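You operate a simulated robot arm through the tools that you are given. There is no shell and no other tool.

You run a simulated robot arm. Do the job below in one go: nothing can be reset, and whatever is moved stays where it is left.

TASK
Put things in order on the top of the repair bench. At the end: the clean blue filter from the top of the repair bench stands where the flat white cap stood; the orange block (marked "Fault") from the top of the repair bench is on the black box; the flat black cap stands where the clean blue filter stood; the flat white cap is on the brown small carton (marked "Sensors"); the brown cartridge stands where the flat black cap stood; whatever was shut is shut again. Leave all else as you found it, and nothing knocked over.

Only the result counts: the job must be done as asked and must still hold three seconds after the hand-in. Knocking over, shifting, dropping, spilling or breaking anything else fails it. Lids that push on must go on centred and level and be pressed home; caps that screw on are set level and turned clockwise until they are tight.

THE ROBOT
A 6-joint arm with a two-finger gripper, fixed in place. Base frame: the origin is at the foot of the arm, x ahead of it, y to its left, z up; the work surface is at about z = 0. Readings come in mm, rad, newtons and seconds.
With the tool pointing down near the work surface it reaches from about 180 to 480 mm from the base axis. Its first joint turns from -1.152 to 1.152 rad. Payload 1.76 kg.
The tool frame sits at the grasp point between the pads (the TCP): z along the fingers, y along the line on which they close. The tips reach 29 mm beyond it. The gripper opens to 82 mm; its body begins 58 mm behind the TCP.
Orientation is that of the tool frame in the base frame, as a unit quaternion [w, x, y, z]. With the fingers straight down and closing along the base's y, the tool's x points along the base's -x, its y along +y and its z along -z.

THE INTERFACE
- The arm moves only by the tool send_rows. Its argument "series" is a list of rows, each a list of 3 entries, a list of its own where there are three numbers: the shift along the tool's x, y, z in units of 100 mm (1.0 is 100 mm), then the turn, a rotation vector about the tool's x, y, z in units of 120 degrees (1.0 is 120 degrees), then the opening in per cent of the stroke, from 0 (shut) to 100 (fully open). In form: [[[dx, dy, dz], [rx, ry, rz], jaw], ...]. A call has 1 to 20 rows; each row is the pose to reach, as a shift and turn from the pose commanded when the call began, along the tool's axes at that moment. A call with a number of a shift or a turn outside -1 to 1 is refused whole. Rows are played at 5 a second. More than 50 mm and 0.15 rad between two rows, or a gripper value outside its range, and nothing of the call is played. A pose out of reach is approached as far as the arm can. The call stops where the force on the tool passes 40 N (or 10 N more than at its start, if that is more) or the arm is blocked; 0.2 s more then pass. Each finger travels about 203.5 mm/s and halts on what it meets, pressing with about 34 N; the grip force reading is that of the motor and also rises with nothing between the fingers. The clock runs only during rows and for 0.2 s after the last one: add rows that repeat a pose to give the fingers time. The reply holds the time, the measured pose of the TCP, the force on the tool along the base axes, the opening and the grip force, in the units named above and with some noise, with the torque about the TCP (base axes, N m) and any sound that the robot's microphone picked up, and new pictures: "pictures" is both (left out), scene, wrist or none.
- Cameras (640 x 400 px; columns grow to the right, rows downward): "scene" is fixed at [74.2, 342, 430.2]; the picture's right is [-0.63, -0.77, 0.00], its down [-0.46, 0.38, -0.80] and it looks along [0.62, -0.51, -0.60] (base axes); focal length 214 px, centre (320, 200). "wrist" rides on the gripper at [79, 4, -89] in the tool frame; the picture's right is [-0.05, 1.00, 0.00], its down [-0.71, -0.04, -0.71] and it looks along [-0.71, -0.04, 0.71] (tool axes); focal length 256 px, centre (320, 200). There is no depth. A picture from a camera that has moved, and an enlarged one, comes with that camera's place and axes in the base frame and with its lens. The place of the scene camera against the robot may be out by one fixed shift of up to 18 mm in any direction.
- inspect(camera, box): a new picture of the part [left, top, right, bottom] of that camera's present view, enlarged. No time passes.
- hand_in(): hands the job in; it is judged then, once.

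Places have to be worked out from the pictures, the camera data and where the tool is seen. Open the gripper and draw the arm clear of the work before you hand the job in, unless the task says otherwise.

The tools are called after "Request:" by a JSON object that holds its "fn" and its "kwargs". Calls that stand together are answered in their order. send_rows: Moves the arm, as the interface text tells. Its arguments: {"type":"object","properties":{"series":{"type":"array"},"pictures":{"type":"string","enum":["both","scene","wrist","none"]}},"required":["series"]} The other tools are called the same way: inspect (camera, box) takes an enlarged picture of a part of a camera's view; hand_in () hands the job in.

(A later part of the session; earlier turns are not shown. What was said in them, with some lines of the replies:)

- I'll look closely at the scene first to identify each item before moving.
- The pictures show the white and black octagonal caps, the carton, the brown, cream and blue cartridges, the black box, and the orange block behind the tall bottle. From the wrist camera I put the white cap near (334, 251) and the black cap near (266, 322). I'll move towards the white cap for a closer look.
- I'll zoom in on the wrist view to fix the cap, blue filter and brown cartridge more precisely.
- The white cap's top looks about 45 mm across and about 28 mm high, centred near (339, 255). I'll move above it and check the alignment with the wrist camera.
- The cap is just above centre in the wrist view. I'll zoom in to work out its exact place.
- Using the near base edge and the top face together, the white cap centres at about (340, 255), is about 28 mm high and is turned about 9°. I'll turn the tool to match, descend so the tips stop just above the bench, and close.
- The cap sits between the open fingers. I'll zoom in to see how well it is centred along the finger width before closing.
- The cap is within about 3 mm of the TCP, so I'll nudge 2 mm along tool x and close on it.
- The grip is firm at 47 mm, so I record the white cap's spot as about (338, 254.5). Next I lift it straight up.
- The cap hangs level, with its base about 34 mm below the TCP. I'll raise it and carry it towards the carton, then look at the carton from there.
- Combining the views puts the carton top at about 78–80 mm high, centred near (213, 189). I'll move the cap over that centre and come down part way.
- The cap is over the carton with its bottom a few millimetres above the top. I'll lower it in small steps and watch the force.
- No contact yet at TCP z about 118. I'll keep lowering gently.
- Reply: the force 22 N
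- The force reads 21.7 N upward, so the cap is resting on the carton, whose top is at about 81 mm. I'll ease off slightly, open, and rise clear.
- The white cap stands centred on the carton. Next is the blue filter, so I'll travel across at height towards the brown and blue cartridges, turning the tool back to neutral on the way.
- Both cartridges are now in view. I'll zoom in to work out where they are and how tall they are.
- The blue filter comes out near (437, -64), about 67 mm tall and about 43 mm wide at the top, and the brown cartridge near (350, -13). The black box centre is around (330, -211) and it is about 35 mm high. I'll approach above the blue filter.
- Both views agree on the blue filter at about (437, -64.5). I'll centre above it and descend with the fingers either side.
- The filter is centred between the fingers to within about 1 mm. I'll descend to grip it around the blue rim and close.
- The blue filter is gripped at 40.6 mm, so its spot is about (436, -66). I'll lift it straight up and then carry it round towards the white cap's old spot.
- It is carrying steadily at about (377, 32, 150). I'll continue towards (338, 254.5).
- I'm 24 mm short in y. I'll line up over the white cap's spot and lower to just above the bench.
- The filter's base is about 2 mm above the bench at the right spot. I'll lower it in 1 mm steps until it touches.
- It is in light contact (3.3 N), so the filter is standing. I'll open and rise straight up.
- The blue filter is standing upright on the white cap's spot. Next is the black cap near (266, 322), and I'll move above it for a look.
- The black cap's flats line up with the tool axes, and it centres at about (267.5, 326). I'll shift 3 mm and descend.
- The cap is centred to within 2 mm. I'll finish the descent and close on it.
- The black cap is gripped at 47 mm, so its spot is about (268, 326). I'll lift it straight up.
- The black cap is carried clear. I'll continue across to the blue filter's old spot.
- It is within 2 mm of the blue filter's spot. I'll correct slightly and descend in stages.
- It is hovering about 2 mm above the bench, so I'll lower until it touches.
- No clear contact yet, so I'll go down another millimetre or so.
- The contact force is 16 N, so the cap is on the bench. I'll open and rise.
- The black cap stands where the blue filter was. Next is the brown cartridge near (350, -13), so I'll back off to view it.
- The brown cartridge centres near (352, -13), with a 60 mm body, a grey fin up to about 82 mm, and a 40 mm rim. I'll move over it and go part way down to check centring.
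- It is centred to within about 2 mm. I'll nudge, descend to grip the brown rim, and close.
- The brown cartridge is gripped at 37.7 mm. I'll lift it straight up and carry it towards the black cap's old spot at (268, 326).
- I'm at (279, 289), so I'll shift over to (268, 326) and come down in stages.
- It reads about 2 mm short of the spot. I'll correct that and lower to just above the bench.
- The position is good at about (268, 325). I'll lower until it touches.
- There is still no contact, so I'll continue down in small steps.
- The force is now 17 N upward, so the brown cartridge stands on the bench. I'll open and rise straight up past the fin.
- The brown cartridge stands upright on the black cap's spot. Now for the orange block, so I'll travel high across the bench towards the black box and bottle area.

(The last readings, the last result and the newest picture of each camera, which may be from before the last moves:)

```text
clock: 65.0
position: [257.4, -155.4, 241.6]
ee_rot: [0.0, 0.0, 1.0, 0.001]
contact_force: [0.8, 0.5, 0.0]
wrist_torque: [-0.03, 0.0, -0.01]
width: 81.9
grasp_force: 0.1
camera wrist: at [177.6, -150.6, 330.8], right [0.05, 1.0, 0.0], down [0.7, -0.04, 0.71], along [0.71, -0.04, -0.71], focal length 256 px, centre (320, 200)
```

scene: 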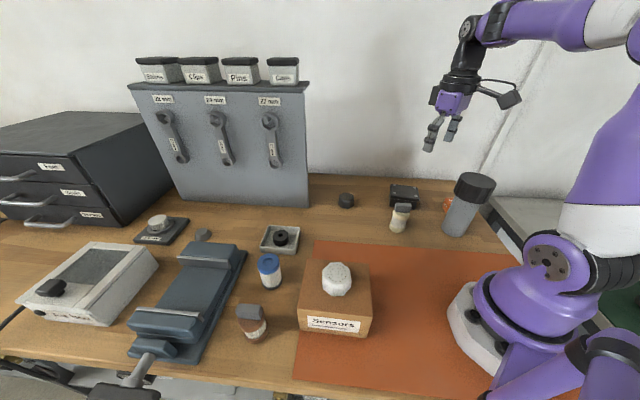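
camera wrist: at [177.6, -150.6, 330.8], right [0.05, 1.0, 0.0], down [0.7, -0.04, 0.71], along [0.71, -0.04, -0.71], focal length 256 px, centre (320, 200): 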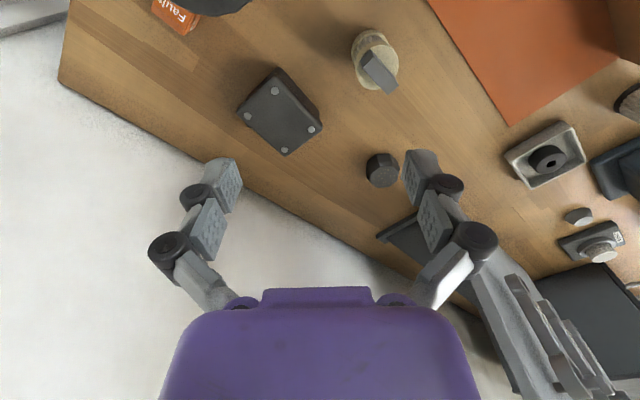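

The block peeks out from behind the bottle. I'll move back and to the right, staying high, for a clear view of both.

Request:
{"fn": "send_rows", "kwargs": {"series": [[[0.15, -0.15, -0.15], [0, 0, 0], 100], [[0.3, -0.3, -0.3], [0, 0, 0], 100], [[0.5, -0.5, -0.45], [0, 0, 0], 100], [[0.67, -0.7, -0.5], [0, 0, 0], 100], [[0.67, -0.7, -0.5], [0, 0, 0], 100]], "pictures": "both"}}

Request:
{"fn": "inspect", "kwargs": {"camera": "wrist", "box": [160, 0, 400, 150]}}

```text
clock: 66.2
position: [192.3, -223.7, 291.4]
ee_rot: [0.001, 0.0, 1.0, 0.001]
contact_force: [-0.2, 1.1, 0.2]
wrist_torque: [-0.02, 0.0, -0.04]
width: 81.8
grasp_force: 0.0
camera wrist: at [111.8, -219.0, 381.9], right [0.05, 1.0, 0.0], down [0.7, -0.04, 0.71], along [0.71, -0.04, -0.71], focal length 256 px, centre (320, 200)
```

scene: 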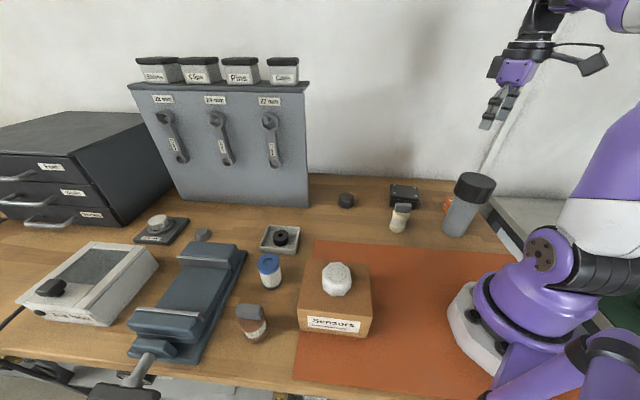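
wrist: 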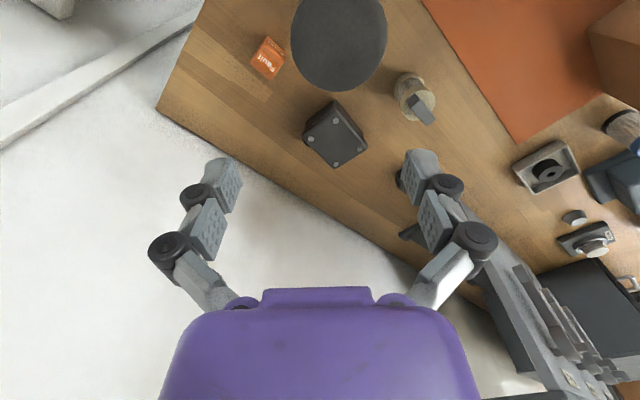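

```text
2.67 times, centred on (280, 75) of wrist
camera zoom: at [111.8, -219.0, 381.9], right [0.05, 1.0, 0.0], down [0.7, -0.04, 0.71], along [0.71, -0.04, -0.71], focal length 683 px, centre (427, 533)
```

zoom: 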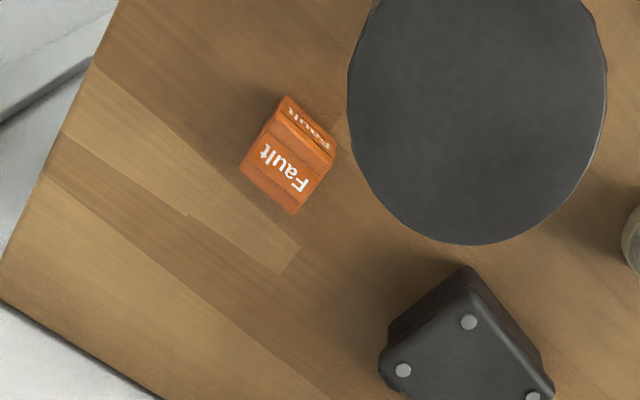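

From this view the block is a cube of about 30 mm near (214, -291), turned 45°. The bottle stands near (167, -208), about 150 mm tall with a cap of about 75 mm. I'll turn the tool so the fingers close along the block's faces and the camera arm points away from the bottle, staying high while I do it.

Request:
{"fn": "send_rows", "kwargs": {"series": [[[0, 0, 0], [0, 0, 0.065], 100], [[0, 0, 0], [0, 0, 0.13], 90], [[0, 0, 0], [0, 0, 0.195], 80], [[0, 0, 0], [0, 0, 0.26], 70], [[0, 0, 0], [0, 0, 0.325], 65], [[0, 0, 0], [0, 0, 0.39], 65], [[0, 0, 0], [0, 0, 0.455], 65], [[0, 0, 0], [0, 0, 0.52], 65], [[0, 0, 0], [0, 0, 0.585], 65], [[0, 0, 0], [0, 0, 0.585], 65]], "pictures": "both"}}

```text
clock: 68.4
position: [191.2, -224.5, 291.0]
ee_rot: [0.0, 0.575, 0.818, 0.001]
contact_force: [0.2, 0.6, 0.0]
wrist_torque: [-0.02, -0.01, 0.02]
width: 53.5
grasp_force: 0.0
camera wrist: at [167.9, -147.3, 381.0], right [0.96, 0.29, 0.0], down [0.2, -0.68, 0.71], along [0.2, -0.68, -0.71], focal length 256 px, centre (320, 200)
```

scene: 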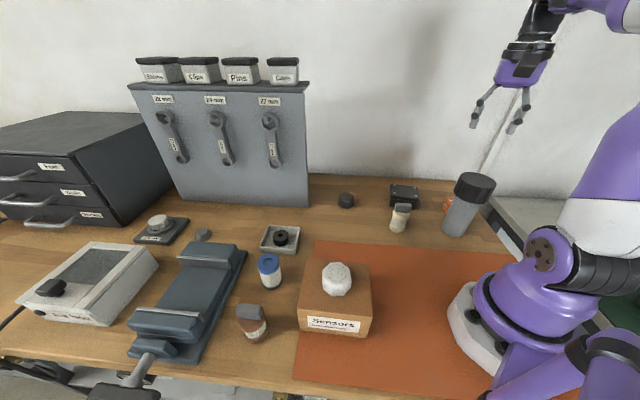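
wrist: 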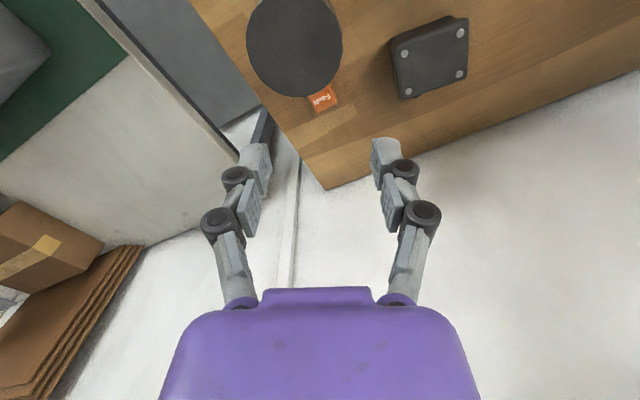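

The turn went fine and the wrist has room. I'll finish turning to about 46° and then look again.

Request:
{"fn": "send_rows", "kwargs": {"series": [[[0, 0, 0], [0, 0, 0.066], 65], [[0, 0, 0], [0, 0, 0.132], 65], [[0, 0, 0], [0, 0, 0.198], 65], [[0, 0, 0], [0, 0, 0.264], 65], [[0, 0, 0], [0, 0, 0.33], 65], [[0, 0, 0], [0, 0, 0.396], 65], [[0, 0, 0], [0, 0, 0.462], 65], [[0, 0, 0], [0, 0, 0.532], 65], [[0, 0, 0], [0, 0, 0.532], 65]], "pictures": "both"}}

Request:
{"fn": "inspect", "kwargs": {"camera": "wrist", "box": [240, 40, 480, 190]}}

```text
clock: 70.4
position: [191.5, -223.9, 291.5]
ee_rot: [0.0, 0.921, 0.39, 0.0]
contact_force: [-0.5, 0.3, -0.2]
wrist_torque: [0.0, 0.01, 0.01]
width: 53.5
grasp_force: 0.1
camera wrist: at [249.2, -169.9, 381.2], right [0.68, -0.73, 0.0], down [-0.52, -0.48, 0.71], along [-0.52, -0.48, -0.71], focal length 256 px, centre (320, 200)
```

scene: 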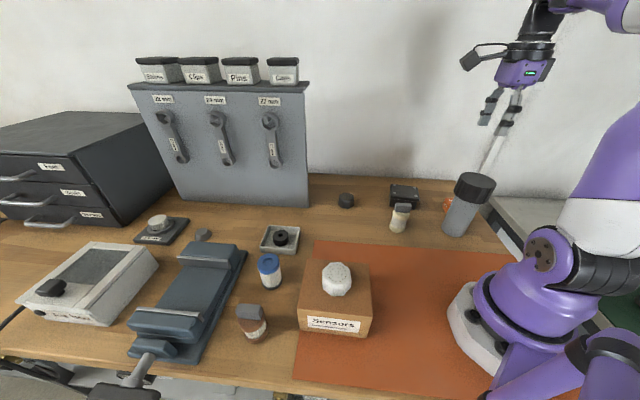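
wrist: 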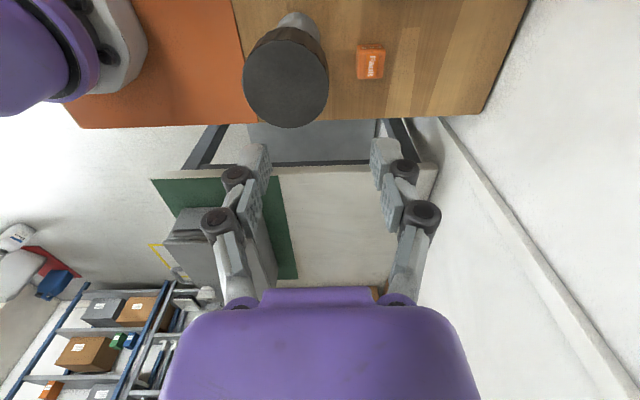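

```text
2.67 times, centred on (360, 115) of wrist
camera zoom: at [249.2, -169.9, 381.2], right [0.68, -0.73, 0.0], down [-0.52, -0.48, 0.71], along [-0.52, -0.48, -0.71], focal length 683 px, centre (213, 427)
```

zoom: 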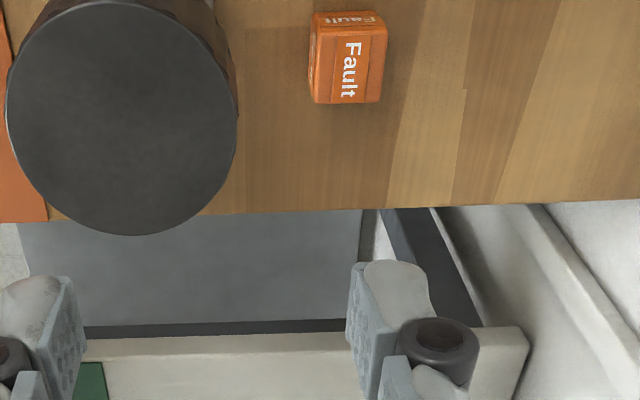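

The view is now square to the block, which sits at about (213, -291), with the bottle cap centre at about (166, -207). I'll move over the block while high and descend to z about 200.

Request:
{"fn": "send_rows", "kwargs": {"series": [[[-0.1, 0.2, 0], [0, 0, 0], 65], [[-0.2, 0.4, 0.0], [0, 0, 0], 65], [[-0.327, 0.623, 0.1], [0, 0, 0], 65], [[-0.327, 0.623, 0.4], [0, 0, 0], 65], [[-0.327, 0.623, 0.7], [0, 0, 0], 65], [[-0.327, 0.623, 0.9], [0, 0, 0], 65], [[-0.327, 0.623, 0.9], [0, 0, 0], 65]], "pictures": "both"}}

Request:
{"fn": "inspect", "kwargs": {"camera": "wrist", "box": [200, 20, 440, 170]}}

Request:
{"fn": "inspect", "kwargs": {"camera": "scene", "box": [380, 40, 600, 260]}}

```text
clock: 72.0
position: [213.7, -291.5, 200.4]
ee_rot: [-0.001, 0.921, 0.391, 0.001]
contact_force: [0.2, -0.7, 0.6]
wrist_torque: [0.01, 0.03, -0.04]
width: 53.1
grasp_force: 0.1
camera wrist: at [270.9, -236.2, 291.2], right [0.68, -0.73, 0.0], down [-0.52, -0.48, 0.71], along [-0.52, -0.48, -0.71], focal length 256 px, centre (320, 200)
```

scene: 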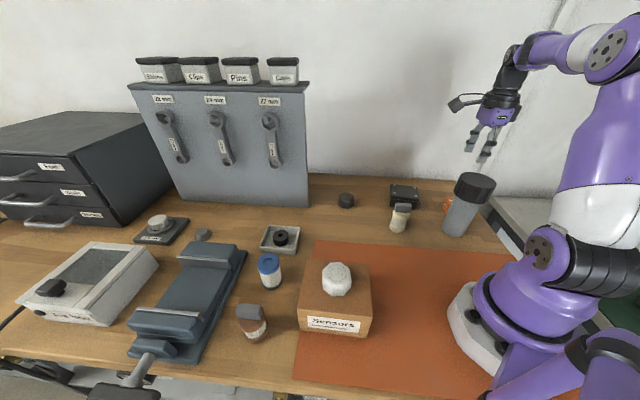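
wrist: 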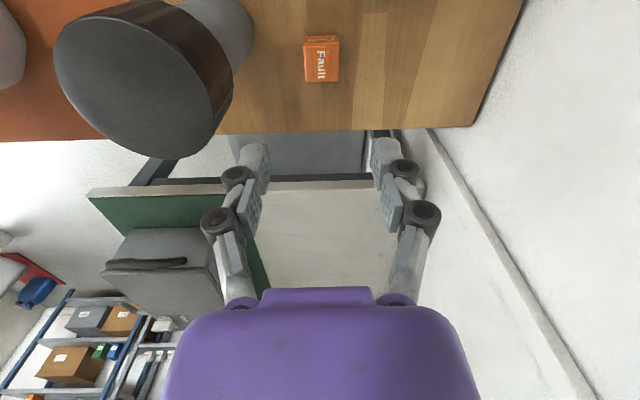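

```text
2.67 times, centred on (320, 95) of wrist
camera zoom: at [270.9, -236.2, 291.2], right [0.68, -0.73, 0.0], down [-0.52, -0.48, 0.71], along [-0.52, -0.48, -0.71], focal length 683 px, centre (320, 480)
```

zoom: 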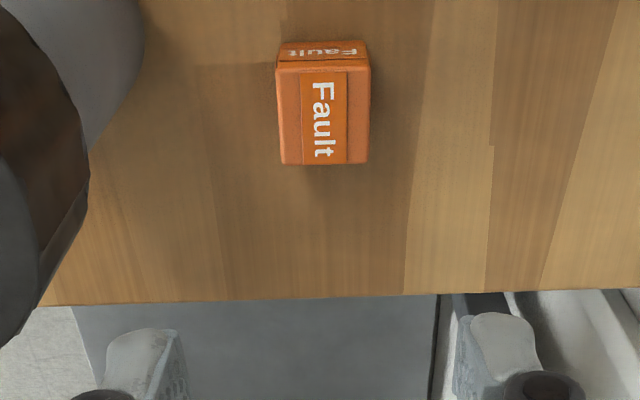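

```text
1.82 times, centred on (490, 150) of scene
camera zoom: at [74.2, 342.0, 430.2], right [-0.63, -0.77, 0.0], down [-0.46, 0.38, -0.8], along [0.62, -0.51, -0.6], focal length 390 px, centre (11, 291)
```

zoom: 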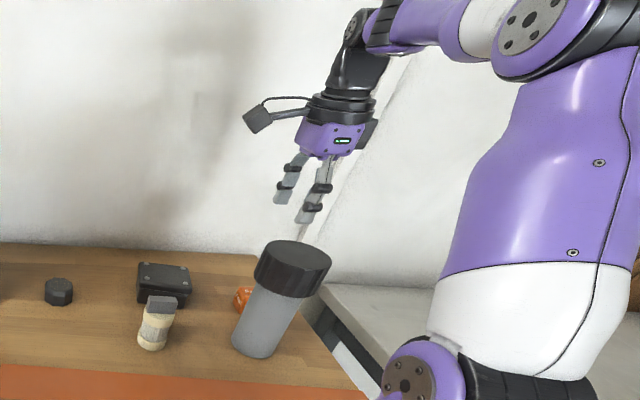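

The block is centred under the tool to within 1 mm. The bottle axis is about 92 mm off to the −y tool side, leaving more than 15 mm clearance. I'll narrow the fingers slightly and descend half way, watching the pictures.

Request:
{"fn": "send_rows", "kwargs": {"series": [[[-0.005, 0.007, 0.1], [0, 0, 0], 58], [[-0.005, 0.007, 0.3], [0, 0, 0], 58], [[-0.005, 0.007, 0.5], [0, 0, 0], 58], [[-0.005, 0.007, 0.7], [0, 0, 0], 58], [[-0.005, 0.007, 0.85], [0, 0, 0], 58], [[-0.005, 0.007, 0.85], [0, 0, 0], 58]], "pictures": "both"}}

Request:
{"fn": "inspect", "kwargs": {"camera": "scene", "box": [400, 80, 560, 240]}}

```text
clock: 73.4
position: [213.9, -291.8, 115.7]
ee_rot: [0.0, 0.921, 0.39, 0.001]
contact_force: [0.6, 0.9, 0.0]
wrist_torque: [-0.01, 0.02, 0.01]
width: 47.6
grasp_force: 0.1
camera wrist: at [271.1, -237.0, 205.5], right [0.68, -0.73, 0.0], down [-0.52, -0.48, 0.71], along [-0.52, -0.48, -0.71], focal length 256 px, centre (320, 200)
```

scene: 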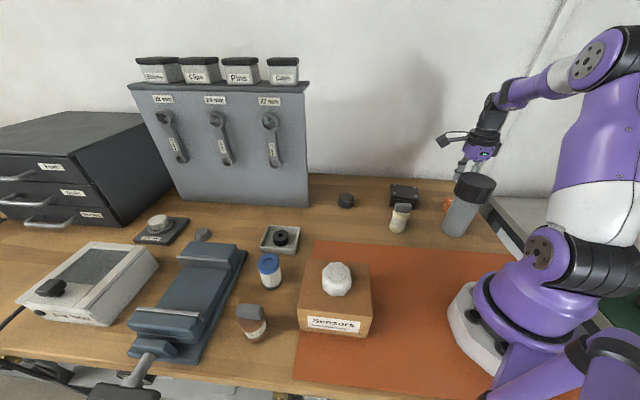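
wrist: 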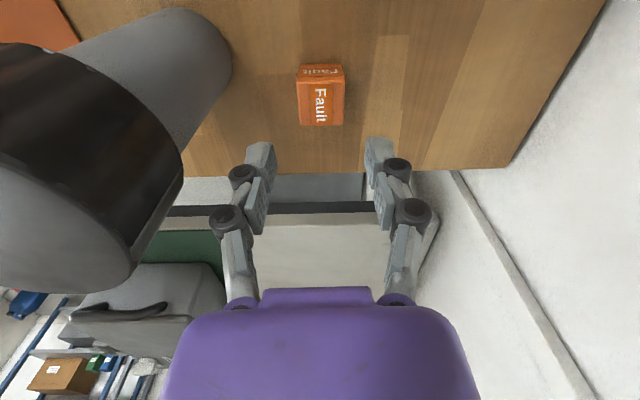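

```text
2.50 times, centred on (480, 160) of scene
camera zoom: at [74.2, 342.0, 430.2], right [-0.63, -0.77, 0.0], down [-0.46, 0.38, -0.8], along [0.62, -0.51, -0.6], focal length 536 px, centre (-80, 300)
```

zoom: 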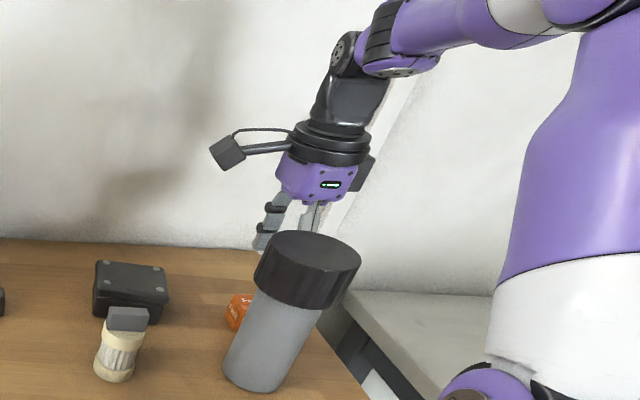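

Clearance to the bottle cap looks right, at about 18 mm. I'll zoom in on the block to check centring before the final descent.

Request:
{"fn": "inspect", "kwargs": {"camera": "wrist", "box": [240, 40, 400, 140]}}

```text
4.00 times, centred on (320, 90) of wrist
camera zoom: at [271.1, -237.0, 205.5], right [0.68, -0.73, 0.0], down [-0.52, -0.48, 0.71], along [-0.52, -0.48, -0.71], focal length 1024 px, centre (320, 640)
```

zoom: 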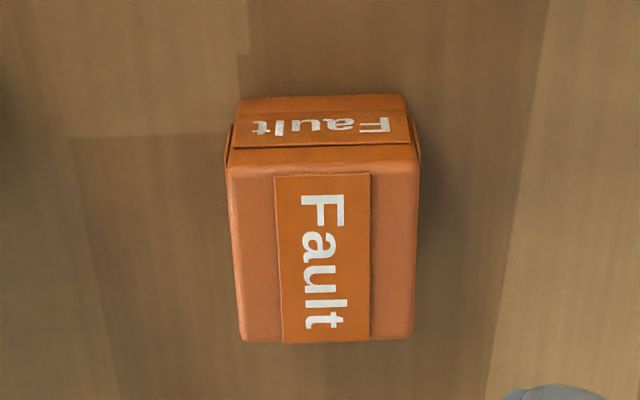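

The block is centred to within half a millimetre and measures about 32 mm. I'll descend the rest of the way and close.

Request:
{"fn": "send_rows", "kwargs": {"series": [[[0, 0.004, 0.15], [0, 0, 0], 58], [[0, 0.004, 0.3], [0, 0, 0], 58], [[0, 0.004, 0.45], [0, 0, 0], 58], [[0, 0.004, 0.6], [0, 0, 0], 58], [[0, 0.004, 0.73], [0, 0, 0], 58], [[0, 0.004, 0.81], [0, 0, 0], 58], [[0, 0.004, 0.81], [0, 0, 0], 58]], "pictures": "both"}}

```text
clock: 75.0
position: [214.5, -290.3, 34.7]
ee_rot: [0.0, 0.92, 0.391, 0.001]
contact_force: [-0.3, 0.7, -0.6]
wrist_torque: [0.04, -0.02, 0.0]
width: 47.3
grasp_force: 0.0
camera wrist: at [271.8, -235.9, 124.7], right [0.68, -0.73, 0.0], down [-0.52, -0.48, 0.71], along [-0.52, -0.48, -0.71], focal length 256 px, centre (320, 200)
```

scene: 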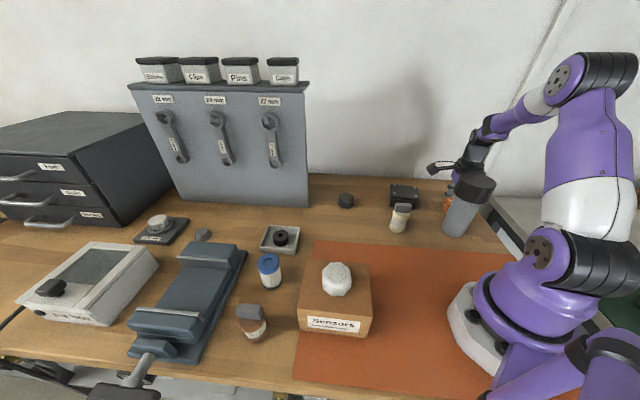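
wrist: 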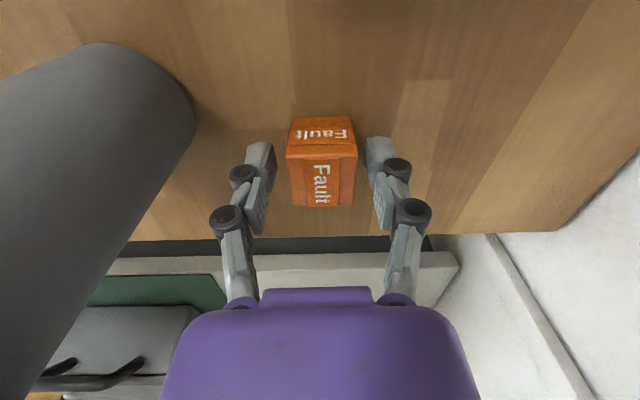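

The block is squarely between the pads with no contact forces, so I'll close on it.

Request:
{"fn": "send_rows", "kwargs": {"series": [[[0, 0, 0], [0, 0, 0], 40], [[0, 0, 0], [0, 0, 0], 10], [[0, 0, 0], [0, 0, 0], 10], [[0, 0, 0], [0, 0, 0], 10]], "pictures": "wrist"}}

```text
clock: 76.0
position: [213.7, -291.9, 34.6]
ee_rot: [0.0, 0.92, 0.391, 0.0]
contact_force: [-0.3, -0.4, 1.2]
wrist_torque: [-0.03, -0.03, 0.02]
width: 30.9
grasp_force: 34.0
camera wrist: at [271.8, -236.0, 124.9], right [0.68, -0.73, 0.0], down [-0.52, -0.48, 0.71], along [-0.52, -0.48, -0.71], focal length 256 px, centre (320, 200)
```

wrist: 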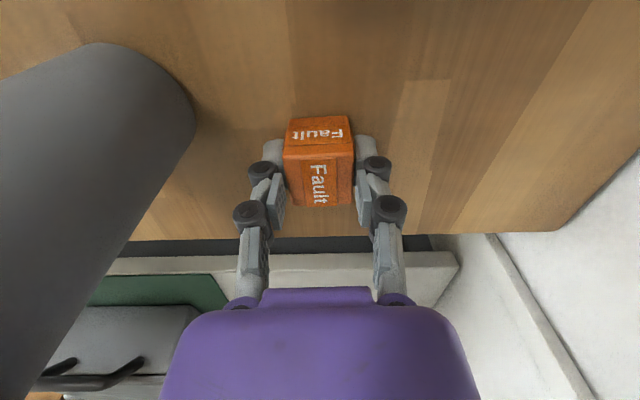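

The grip is firm at 31 mm. I'll lift straight up next to the bottle.

Request:
{"fn": "send_rows", "kwargs": {"series": [[[0, 0, -0.05], [0, 0, 0], 10], [[0, 0, -0.2], [0, 0, 0], 10], [[0, 0, -0.4], [0, 0, 0], 10], [[0, 0, -0.6], [0, 0, 0], 10], [[0, 0, -0.8], [0, 0, 0], 10], [[0, 0, -0.98], [0, 0, 0], 10], [[0, 0, -0.98], [0, 0, 0], 10]], "pictures": "both"}}

```text
clock: 77.6
position: [214.3, -291.5, 131.8]
ee_rot: [-0.001, 0.921, 0.39, 0.001]
contact_force: [0.2, -0.1, -0.3]
wrist_torque: [-0.02, 0.0, 0.01]
width: 30.8
grasp_force: 34.0
camera wrist: at [272.0, -237.5, 221.5], right [0.68, -0.73, 0.0], down [-0.52, -0.48, 0.71], along [-0.52, -0.48, -0.71], focal length 256 px, centre (320, 200)
```

scene: 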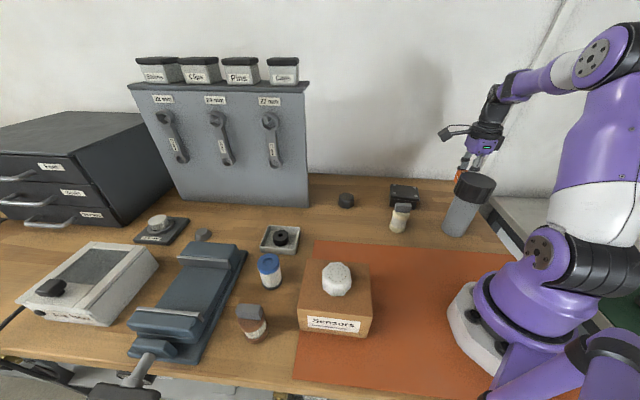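
wrist: 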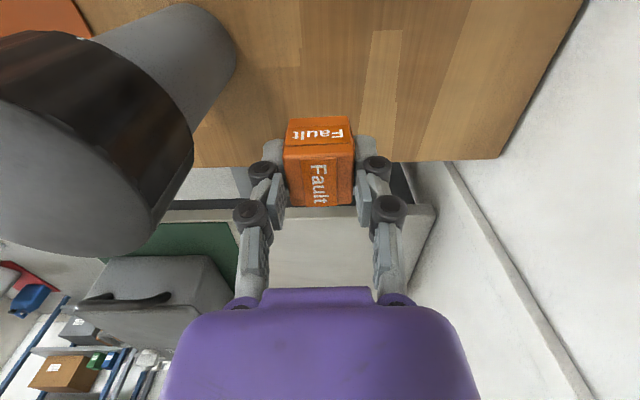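

The block lifted clear of the bottle. The box centre from two views is about (331.7, -208) with its top near 35 mm. I'll raise a little and carry the block across.

Request:
{"fn": "send_rows", "kwargs": {"series": [[[0.05, 0, -0.2], [0, 0, 0], 10], [[0.25, 0.05, -0.3], [0, 0, 0], 10], [[0.5, 0.1, -0.3], [0, 0, 0], 10], [[0.75, 0.14, -0.3], [0, 0, 0], 10], [[1.0, 0.19, -0.3], [0, 0, 0], 10], [[1.0, 0.19, -0.3], [0, 0, 0], 10]], "pictures": "none"}}

Request:
{"fn": "send_rows", "kwargs": {"series": [[[0.2, 0.04, 0], [0, 0, 0], 10], [[0.418, 0.073, 0], [0, 0, 0], 10], [[0.418, 0.073, 0.15], [0, 0, 0], 10], [[0.418, 0.073, 0.35], [0, 0, 0], 10], [[0.418, 0.073, 0.35], [0, 0, 0], 10]], "pictures": "both"}}

Request:
{"fn": "inspect", "kwargs": {"camera": "wrist", "box": [160, 0, 480, 200]}}

Request:
{"fn": "inspect", "kwargs": {"camera": "scene", "box": [340, 120, 480, 260]}}

```text
clock: 79.0
position: [297.7, -232.0, 162.7]
ee_rot: [-0.001, 0.921, 0.39, 0.0]
contact_force: [0.4, 0.1, 0.5]
wrist_torque: [-0.01, 0.0, -0.02]
width: 30.6
grasp_force: 34.4
```

```text
clock: 80.2
position: [332.8, -208.8, 127.8]
ee_rot: [0.0, 0.92, 0.391, 0.001]
contact_force: [0.0, 0.2, -0.8]
wrist_torque: [0.0, 0.04, -0.04]
width: 30.8
grasp_force: 33.7
camera wrist: at [389.1, -154.4, 217.6], right [0.68, -0.73, 0.0], down [-0.52, -0.48, 0.71], along [-0.52, -0.48, -0.71], focal length 256 px, centre (320, 200)
```

scene: 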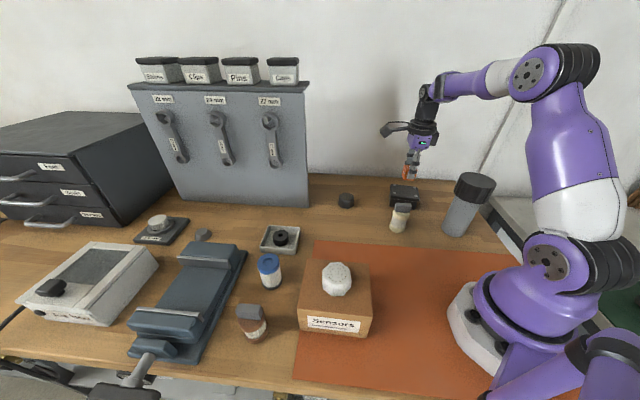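
wrist: 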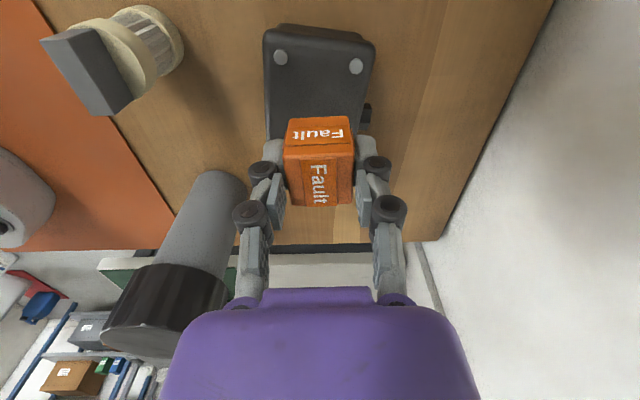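

```text
2.00 times, centred on (320, 100) of wrist
camera zoom: at [389.1, -154.4, 217.6], right [0.68, -0.73, 0.0], down [-0.52, -0.48, 0.71], along [-0.52, -0.48, -0.71], focal length 512 px, centre (320, 400)
```

zoom: 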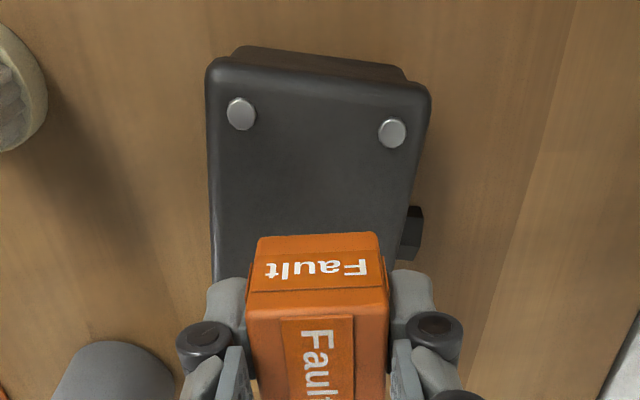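

```text
2.86 times, centred on (410, 190) of scene
camera zoom: at [74.2, 342.0, 430.2], right [-0.63, -0.77, 0.0], down [-0.46, 0.38, -0.8], along [0.62, -0.51, -0.6], focal length 613 px, centre (63, 229)
```

zoom: 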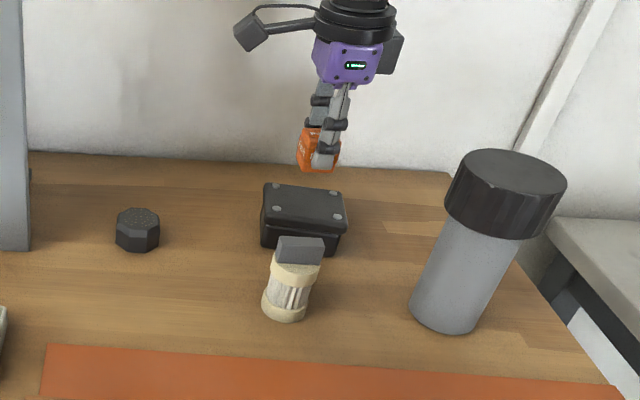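

The parallax between views suggests the box top is nearer 45 mm, centred at about (327.5, -207). I'll shift the block slightly and come down to about 6–8 mm above it.

Request:
{"fn": "send_rows", "kwargs": {"series": [[[-0.02, -0.04, 0.1], [0, 0, 0], 10], [[-0.02, -0.04, 0.25], [0, 0, 0], 10], [[-0.02, -0.04, 0.38], [0, 0, 0], 10], [[-0.02, -0.04, 0.38], [0, 0, 0], 10]], "pictures": "both"}}

Request:
{"fn": "inspect", "kwargs": {"camera": "scene", "box": [360, 140, 460, 240]}}

Request:
{"fn": "inspect", "kwargs": {"camera": "wrist", "box": [200, 0, 440, 220]}}

```text
clock: 81.2
position: [325.0, -207.3, 88.1]
ee_rot: [-0.001, 0.921, 0.391, 0.0]
contact_force: [0.1, 0.4, -0.6]
wrist_torque: [0.03, -0.01, 0.01]
width: 30.6
grasp_force: 33.7
camera wrist: at [384.2, -152.4, 179.3], right [0.68, -0.73, 0.0], down [-0.52, -0.48, 0.71], along [-0.52, -0.48, -0.71], focal length 256 px, centre (320, 200)
```

scene: 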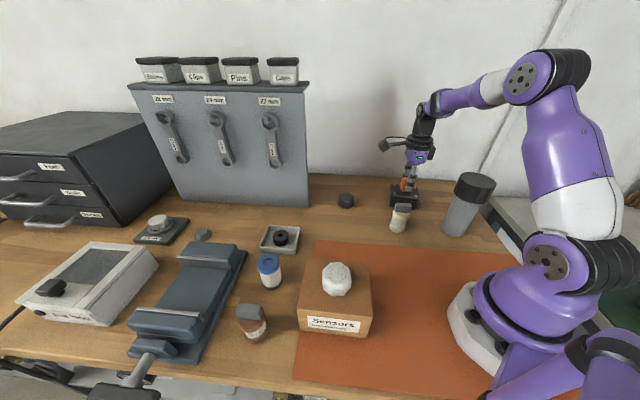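
wrist: 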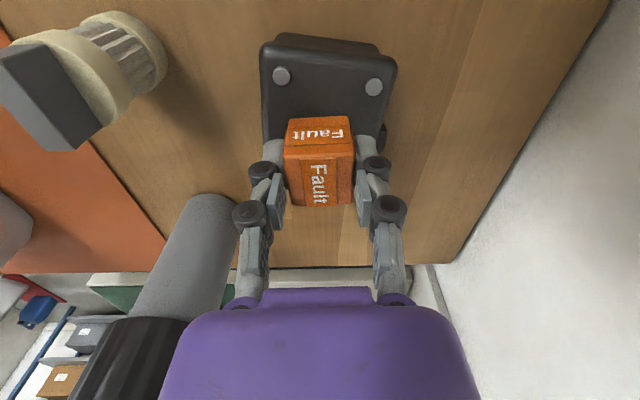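

```text
4.00 times, centred on (410, 190) of scene
camera zoom: at [74.2, 342.0, 430.2], right [-0.63, -0.77, 0.0], down [-0.46, 0.38, -0.8], along [0.62, -0.51, -0.6], focal length 858 px, centre (-40, 240)
```

zoom: 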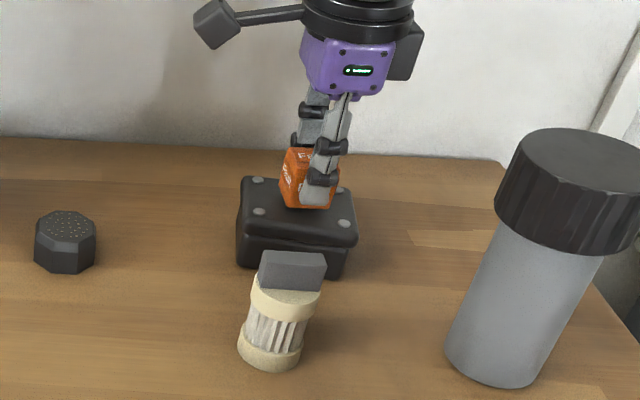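

```text
1.82 times, centred on (320, 110) of wrist
camera zoom: at [384.2, -152.4, 179.3], right [0.68, -0.73, 0.0], down [-0.52, -0.48, 0.71], along [-0.52, -0.48, -0.71], focal length 465 px, centre (320, 364)
```

zoom: 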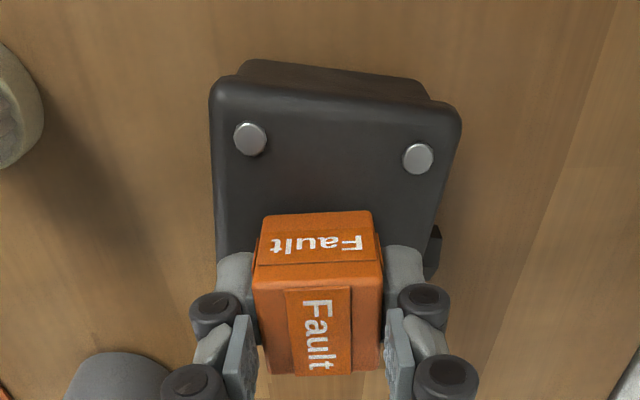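

In the scene picture the block is over the middle of the box. I'll lower it in 1 mm steps and watch for contact.

Request:
{"fn": "send_rows", "kwargs": {"series": [[[-0.02, 0, 0.01], [0, 0, 0], 10], [[-0.02, 0, 0.02], [0, 0, 0], 10], [[-0.02, 0, 0.03], [0, 0, 0], 10], [[-0.02, 0, 0.04], [0, 0, 0], 10], [[-0.02, 0, 0.05], [0, 0, 0], 10], [[-0.02, 0, 0.05], [0, 0, 0], 10]], "pictures": "none"}}

```text
clock: 82.6
position: [325.9, -207.7, 85.5]
ee_rot: [-0.001, 0.92, 0.391, 0.001]
contact_force: [1.2, 0.8, 0.0]
wrist_torque: [0.0, -0.03, -0.02]
width: 31.0
grasp_force: 33.5
```

Request:
{"fn": "send_rows", "kwargs": {"series": [[[0, 0, 0.01], [0, 0, 0], 10], [[0, 0, 0.02], [0, 0, 0], 10], [[0, 0, 0.03], [0, 0, 0], 10], [[0, 0, 0.03], [0, 0, 0], 10]], "pictures": "scene"}}

Request:
{"fn": "inspect", "kwargs": {"camera": "scene", "box": [370, 150, 440, 220]}}

```text
clock: 83.6
position: [327.0, -209.8, 82.6]
ee_rot: [0.001, 0.921, 0.39, 0.001]
contact_force: [-0.6, 2.5, 25.9]
wrist_torque: [0.13, 0.03, 0.05]
width: 30.9
grasp_force: 33.8
```

scene: 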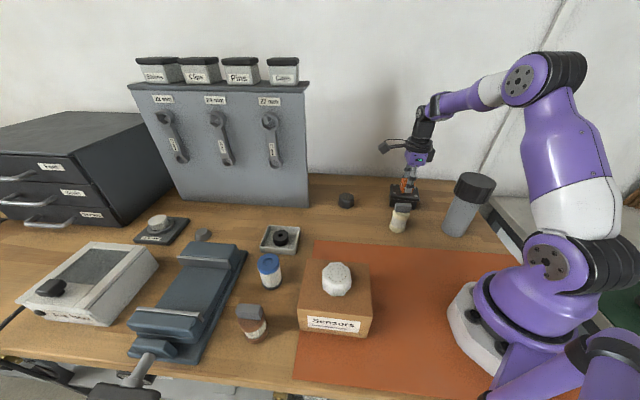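

```text
5.71 times, centred on (405, 185) of scene
camera zoom: at [74.2, 342.1, 430.2], right [-0.63, -0.77, 0.0], down [-0.46, 0.38, -0.8], along [0.62, -0.51, -0.6], focal length 1226 px, centre (-166, 286)
```

zoom: 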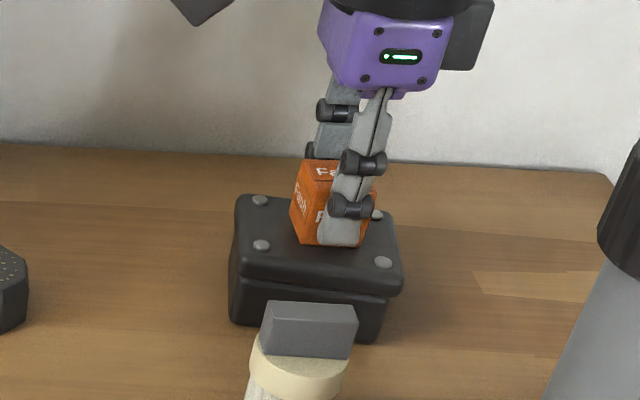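

The contact force is 26 N at TCP z about 82.5, so the block is resting on the box top at about 48 mm. I'll ease off, open, and rise.

Request:
{"fn": "send_rows", "kwargs": {"series": [[[0, 0, -0.006], [0, 0, 0], 10], [[0, 0, -0.006], [0, 0, 0], 45], [[0, 0, -0.006], [0, 0, 0], 65], [[0, 0, -0.006], [0, 0, 0], 65], [[0, 0, -0.1], [0, 0, 0], 65], [[0, 0, -0.3], [0, 0, 0], 65], [[0, 0, -0.6], [0, 0, 0], 65], [[0, 0, -0.95], [0, 0, 0], 65], [[0, 0, -0.95], [0, 0, 0], 65]], "pictures": "both"}}

Request:
{"fn": "inspect", "kwargs": {"camera": "scene", "box": [360, 140, 460, 240]}}

Request:
{"fn": "inspect", "kwargs": {"camera": "wrist", "box": [200, 0, 440, 180]}}

```text
clock: 85.6
position: [325.3, -211.0, 177.1]
ee_rot: [0.0, 0.92, 0.391, 0.001]
contact_force: [-0.5, 0.7, 0.0]
wrist_torque: [-0.01, 0.0, -0.01]
width: 53.3
grasp_force: 0.1
camera wrist: at [383.2, -155.5, 267.0], right [0.68, -0.73, 0.0], down [-0.52, -0.48, 0.71], along [-0.52, -0.48, -0.71], focal length 256 px, centre (320, 200)
```

scene: 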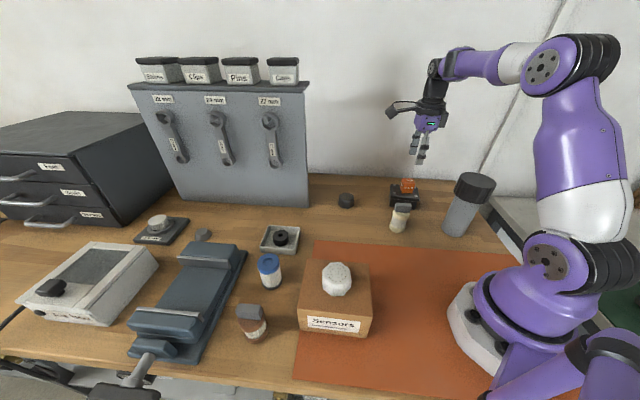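
wrist: 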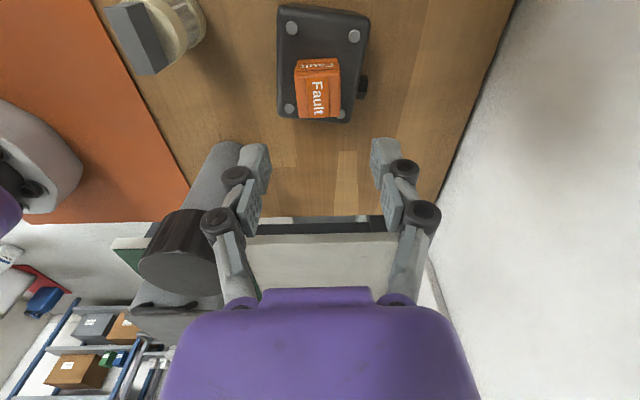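

```text
4.00 times, centred on (410, 190) of scene
camera zoom: at [74.2, 342.0, 430.2], right [-0.63, -0.77, 0.0], down [-0.46, 0.38, -0.8], along [0.62, -0.51, -0.6], focal length 858 px, centre (-40, 240)
```

zoom: 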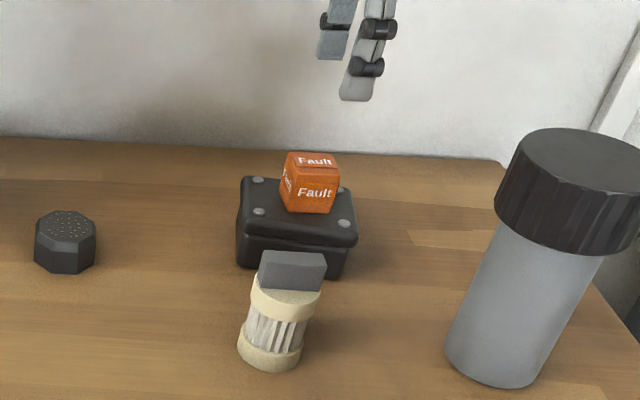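

```text
2.22 times, centred on (320, 90) of wrist
camera zoom: at [383.2, -155.5, 267.0], right [0.68, -0.73, 0.0], down [-0.52, -0.48, 0.71], along [-0.52, -0.48, -0.71], focal length 569 px, centre (320, 444)
```

zoom: 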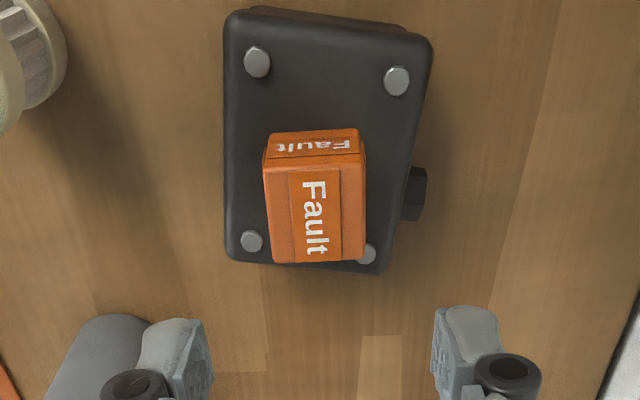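

The orange block stands level on the black box, and nothing else around it has moved. Before backing off, I'll check the other items on the bench, to be sure I identified the caps correctly and nothing was disturbed.

Request:
{"fn": "inspect", "kwargs": {"camera": "scene", "box": [120, 190, 320, 315]}}

Request:
{"fn": "inspect", "kwargs": {"camera": "scene", "box": [220, 230, 400, 370]}}

Request:
{"fn": "inspect", "kwargs": {"camera": "scene", "box": [320, 160, 520, 285]}}

```text
3.20 times, centred on (220, 252) of scene
camera zoom: at [74.2, 342.0, 430.2], right [-0.63, -0.77, 0.0], down [-0.46, 0.38, -0.8], along [0.62, -0.51, -0.6], focal length 686 px, centre (640, 32)
```

zoom: 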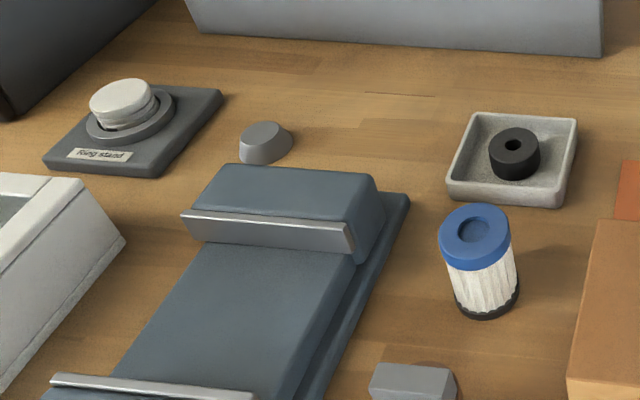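

```text
2.86 times, centred on (310, 300) of scene
camera zoom: at [74.2, 342.0, 430.2], right [-0.63, -0.77, 0.0], down [-0.46, 0.38, -0.8], along [0.62, -0.51, -0.6], focal length 613 px, centre (349, -86)
```

zoom: 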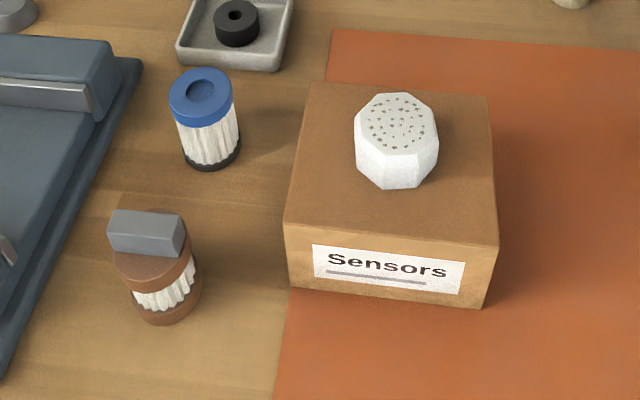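

```text
3.20 times, centred on (420, 222) of scene
camera zoom: at [74.2, 342.0, 430.2], right [-0.63, -0.77, 0.0], down [-0.46, 0.38, -0.8], along [0.62, -0.51, -0.6], focal length 686 px, centre (0, 128)
```

zoom: 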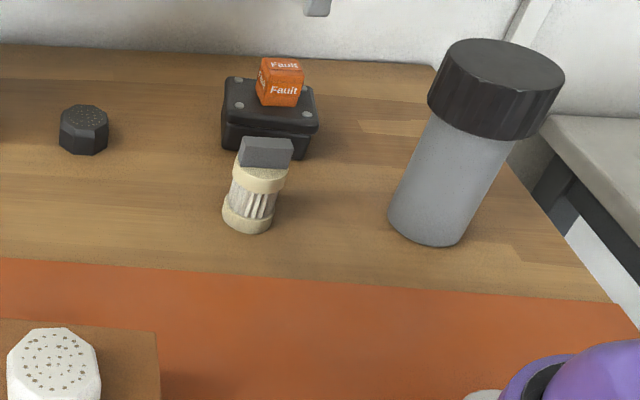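

Everything matches the task: white cap on the carton, blue filter, brown cartridge and black cap on their new spots, and the block on the box. The ring stand, tray, cream cartridge and bottle look unchanged. I'll open fully and draw the arm up and clear.

Request:
{"fn": "send_rows", "kwargs": {"series": [[[0, 0, -0.25], [0, 0, 0], 80], [[0, 0, -0.5], [0, 0, 0], 100], [[0, 0, -0.75], [0, 0, 0], 100], [[0, 0, -1.0], [0, 0, 0], 100], [[0, 0, -1.0], [0, 0, 0], 100]], "pictures": "none"}}

Request:
{"fn": "send_rows", "kwargs": {"series": [[[0, -0.3, -0.1], [0, 0, 0], 100], [[0, -0.6, -0.2], [0, 0, 0], 100], [[0, -0.95, -0.3], [0, 0, 0], 100], [[0, -0.95, -0.3], [0, 0, 0], 100], [[0, -0.95, -0.3], [0, 0, 0], 100], [[0, -0.95, -0.3], [0, 0, 0], 100]], "pictures": "both"}}

```text
clock: 86.8
position: [325.2, -210.8, 275.5]
ee_rot: [0.0, 0.92, 0.391, 0.001]
contact_force: [-0.4, 0.3, -0.7]
wrist_torque: [0.03, 0.02, -0.01]
width: 82.1
grasp_force: 0.1
```

```text
clock: 88.2
position: [256.4, -142.6, 306.7]
ee_rot: [0.0, 0.921, 0.39, 0.001]
contact_force: [-1.2, -0.4, -0.2]
wrist_torque: [0.0, 0.0, -0.02]
width: 81.8
grasp_force: 0.2
camera wrist: at [313.1, -88.0, 396.6], right [0.68, -0.73, 0.0], down [-0.52, -0.48, 0.71], along [-0.52, -0.48, -0.71], focal length 256 px, centre (320, 200)
```

scene: 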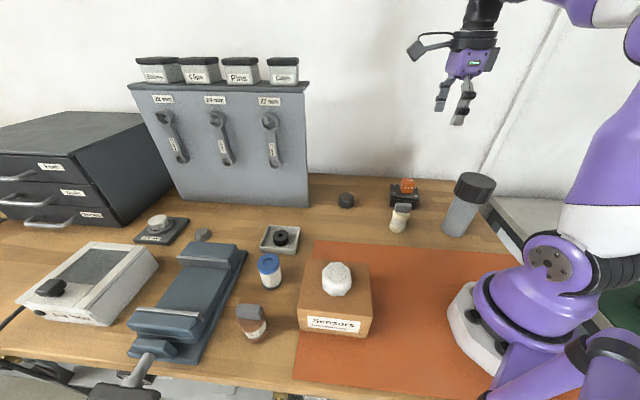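
wrist: 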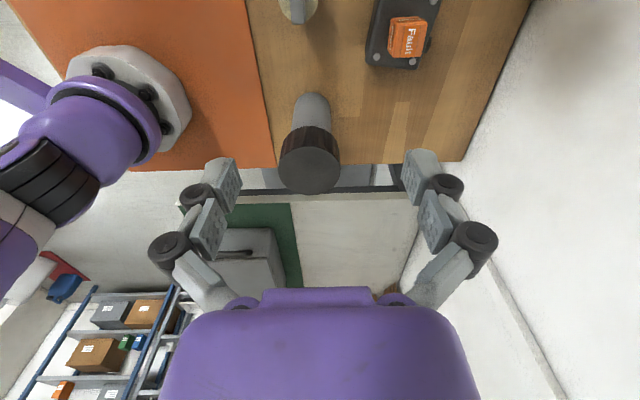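

The arm is clear with the gripper open. All five pieces stand where they were asked for and everything else looks unmoved, so I'm handing in.

Request:
{"fn": "hand_in", "kwargs": {}}

```text
The job is handed in.
```

I moved all five items to where you asked and handed the job in. The final pictures show everything upright and the rest of the bench as it was.

| Item | Where it is now |
|---|---|
| Flat white cap | on the "Sensors" carton, near its centre |
| Clean blue filter | on the white cap's old spot |
| Flat black cap | on the blue filter's old spot |
| Brown cartridge | on the black cap's old spot |
| Orange "Fault" block | on the black box, about 6 mm off its centre |

By the pose readings and pictures, the three pieces set on the bench are within about 2 mm of the old spots. I took the two eight-sided perforated caps to be the flat white and flat black caps. They are a matching pair, and the other round pieces belong to the ring stand and the tray.

I didn't open anything, so there was nothing to shut again. The gripper is open and the arm is drawn up clear of the bench.
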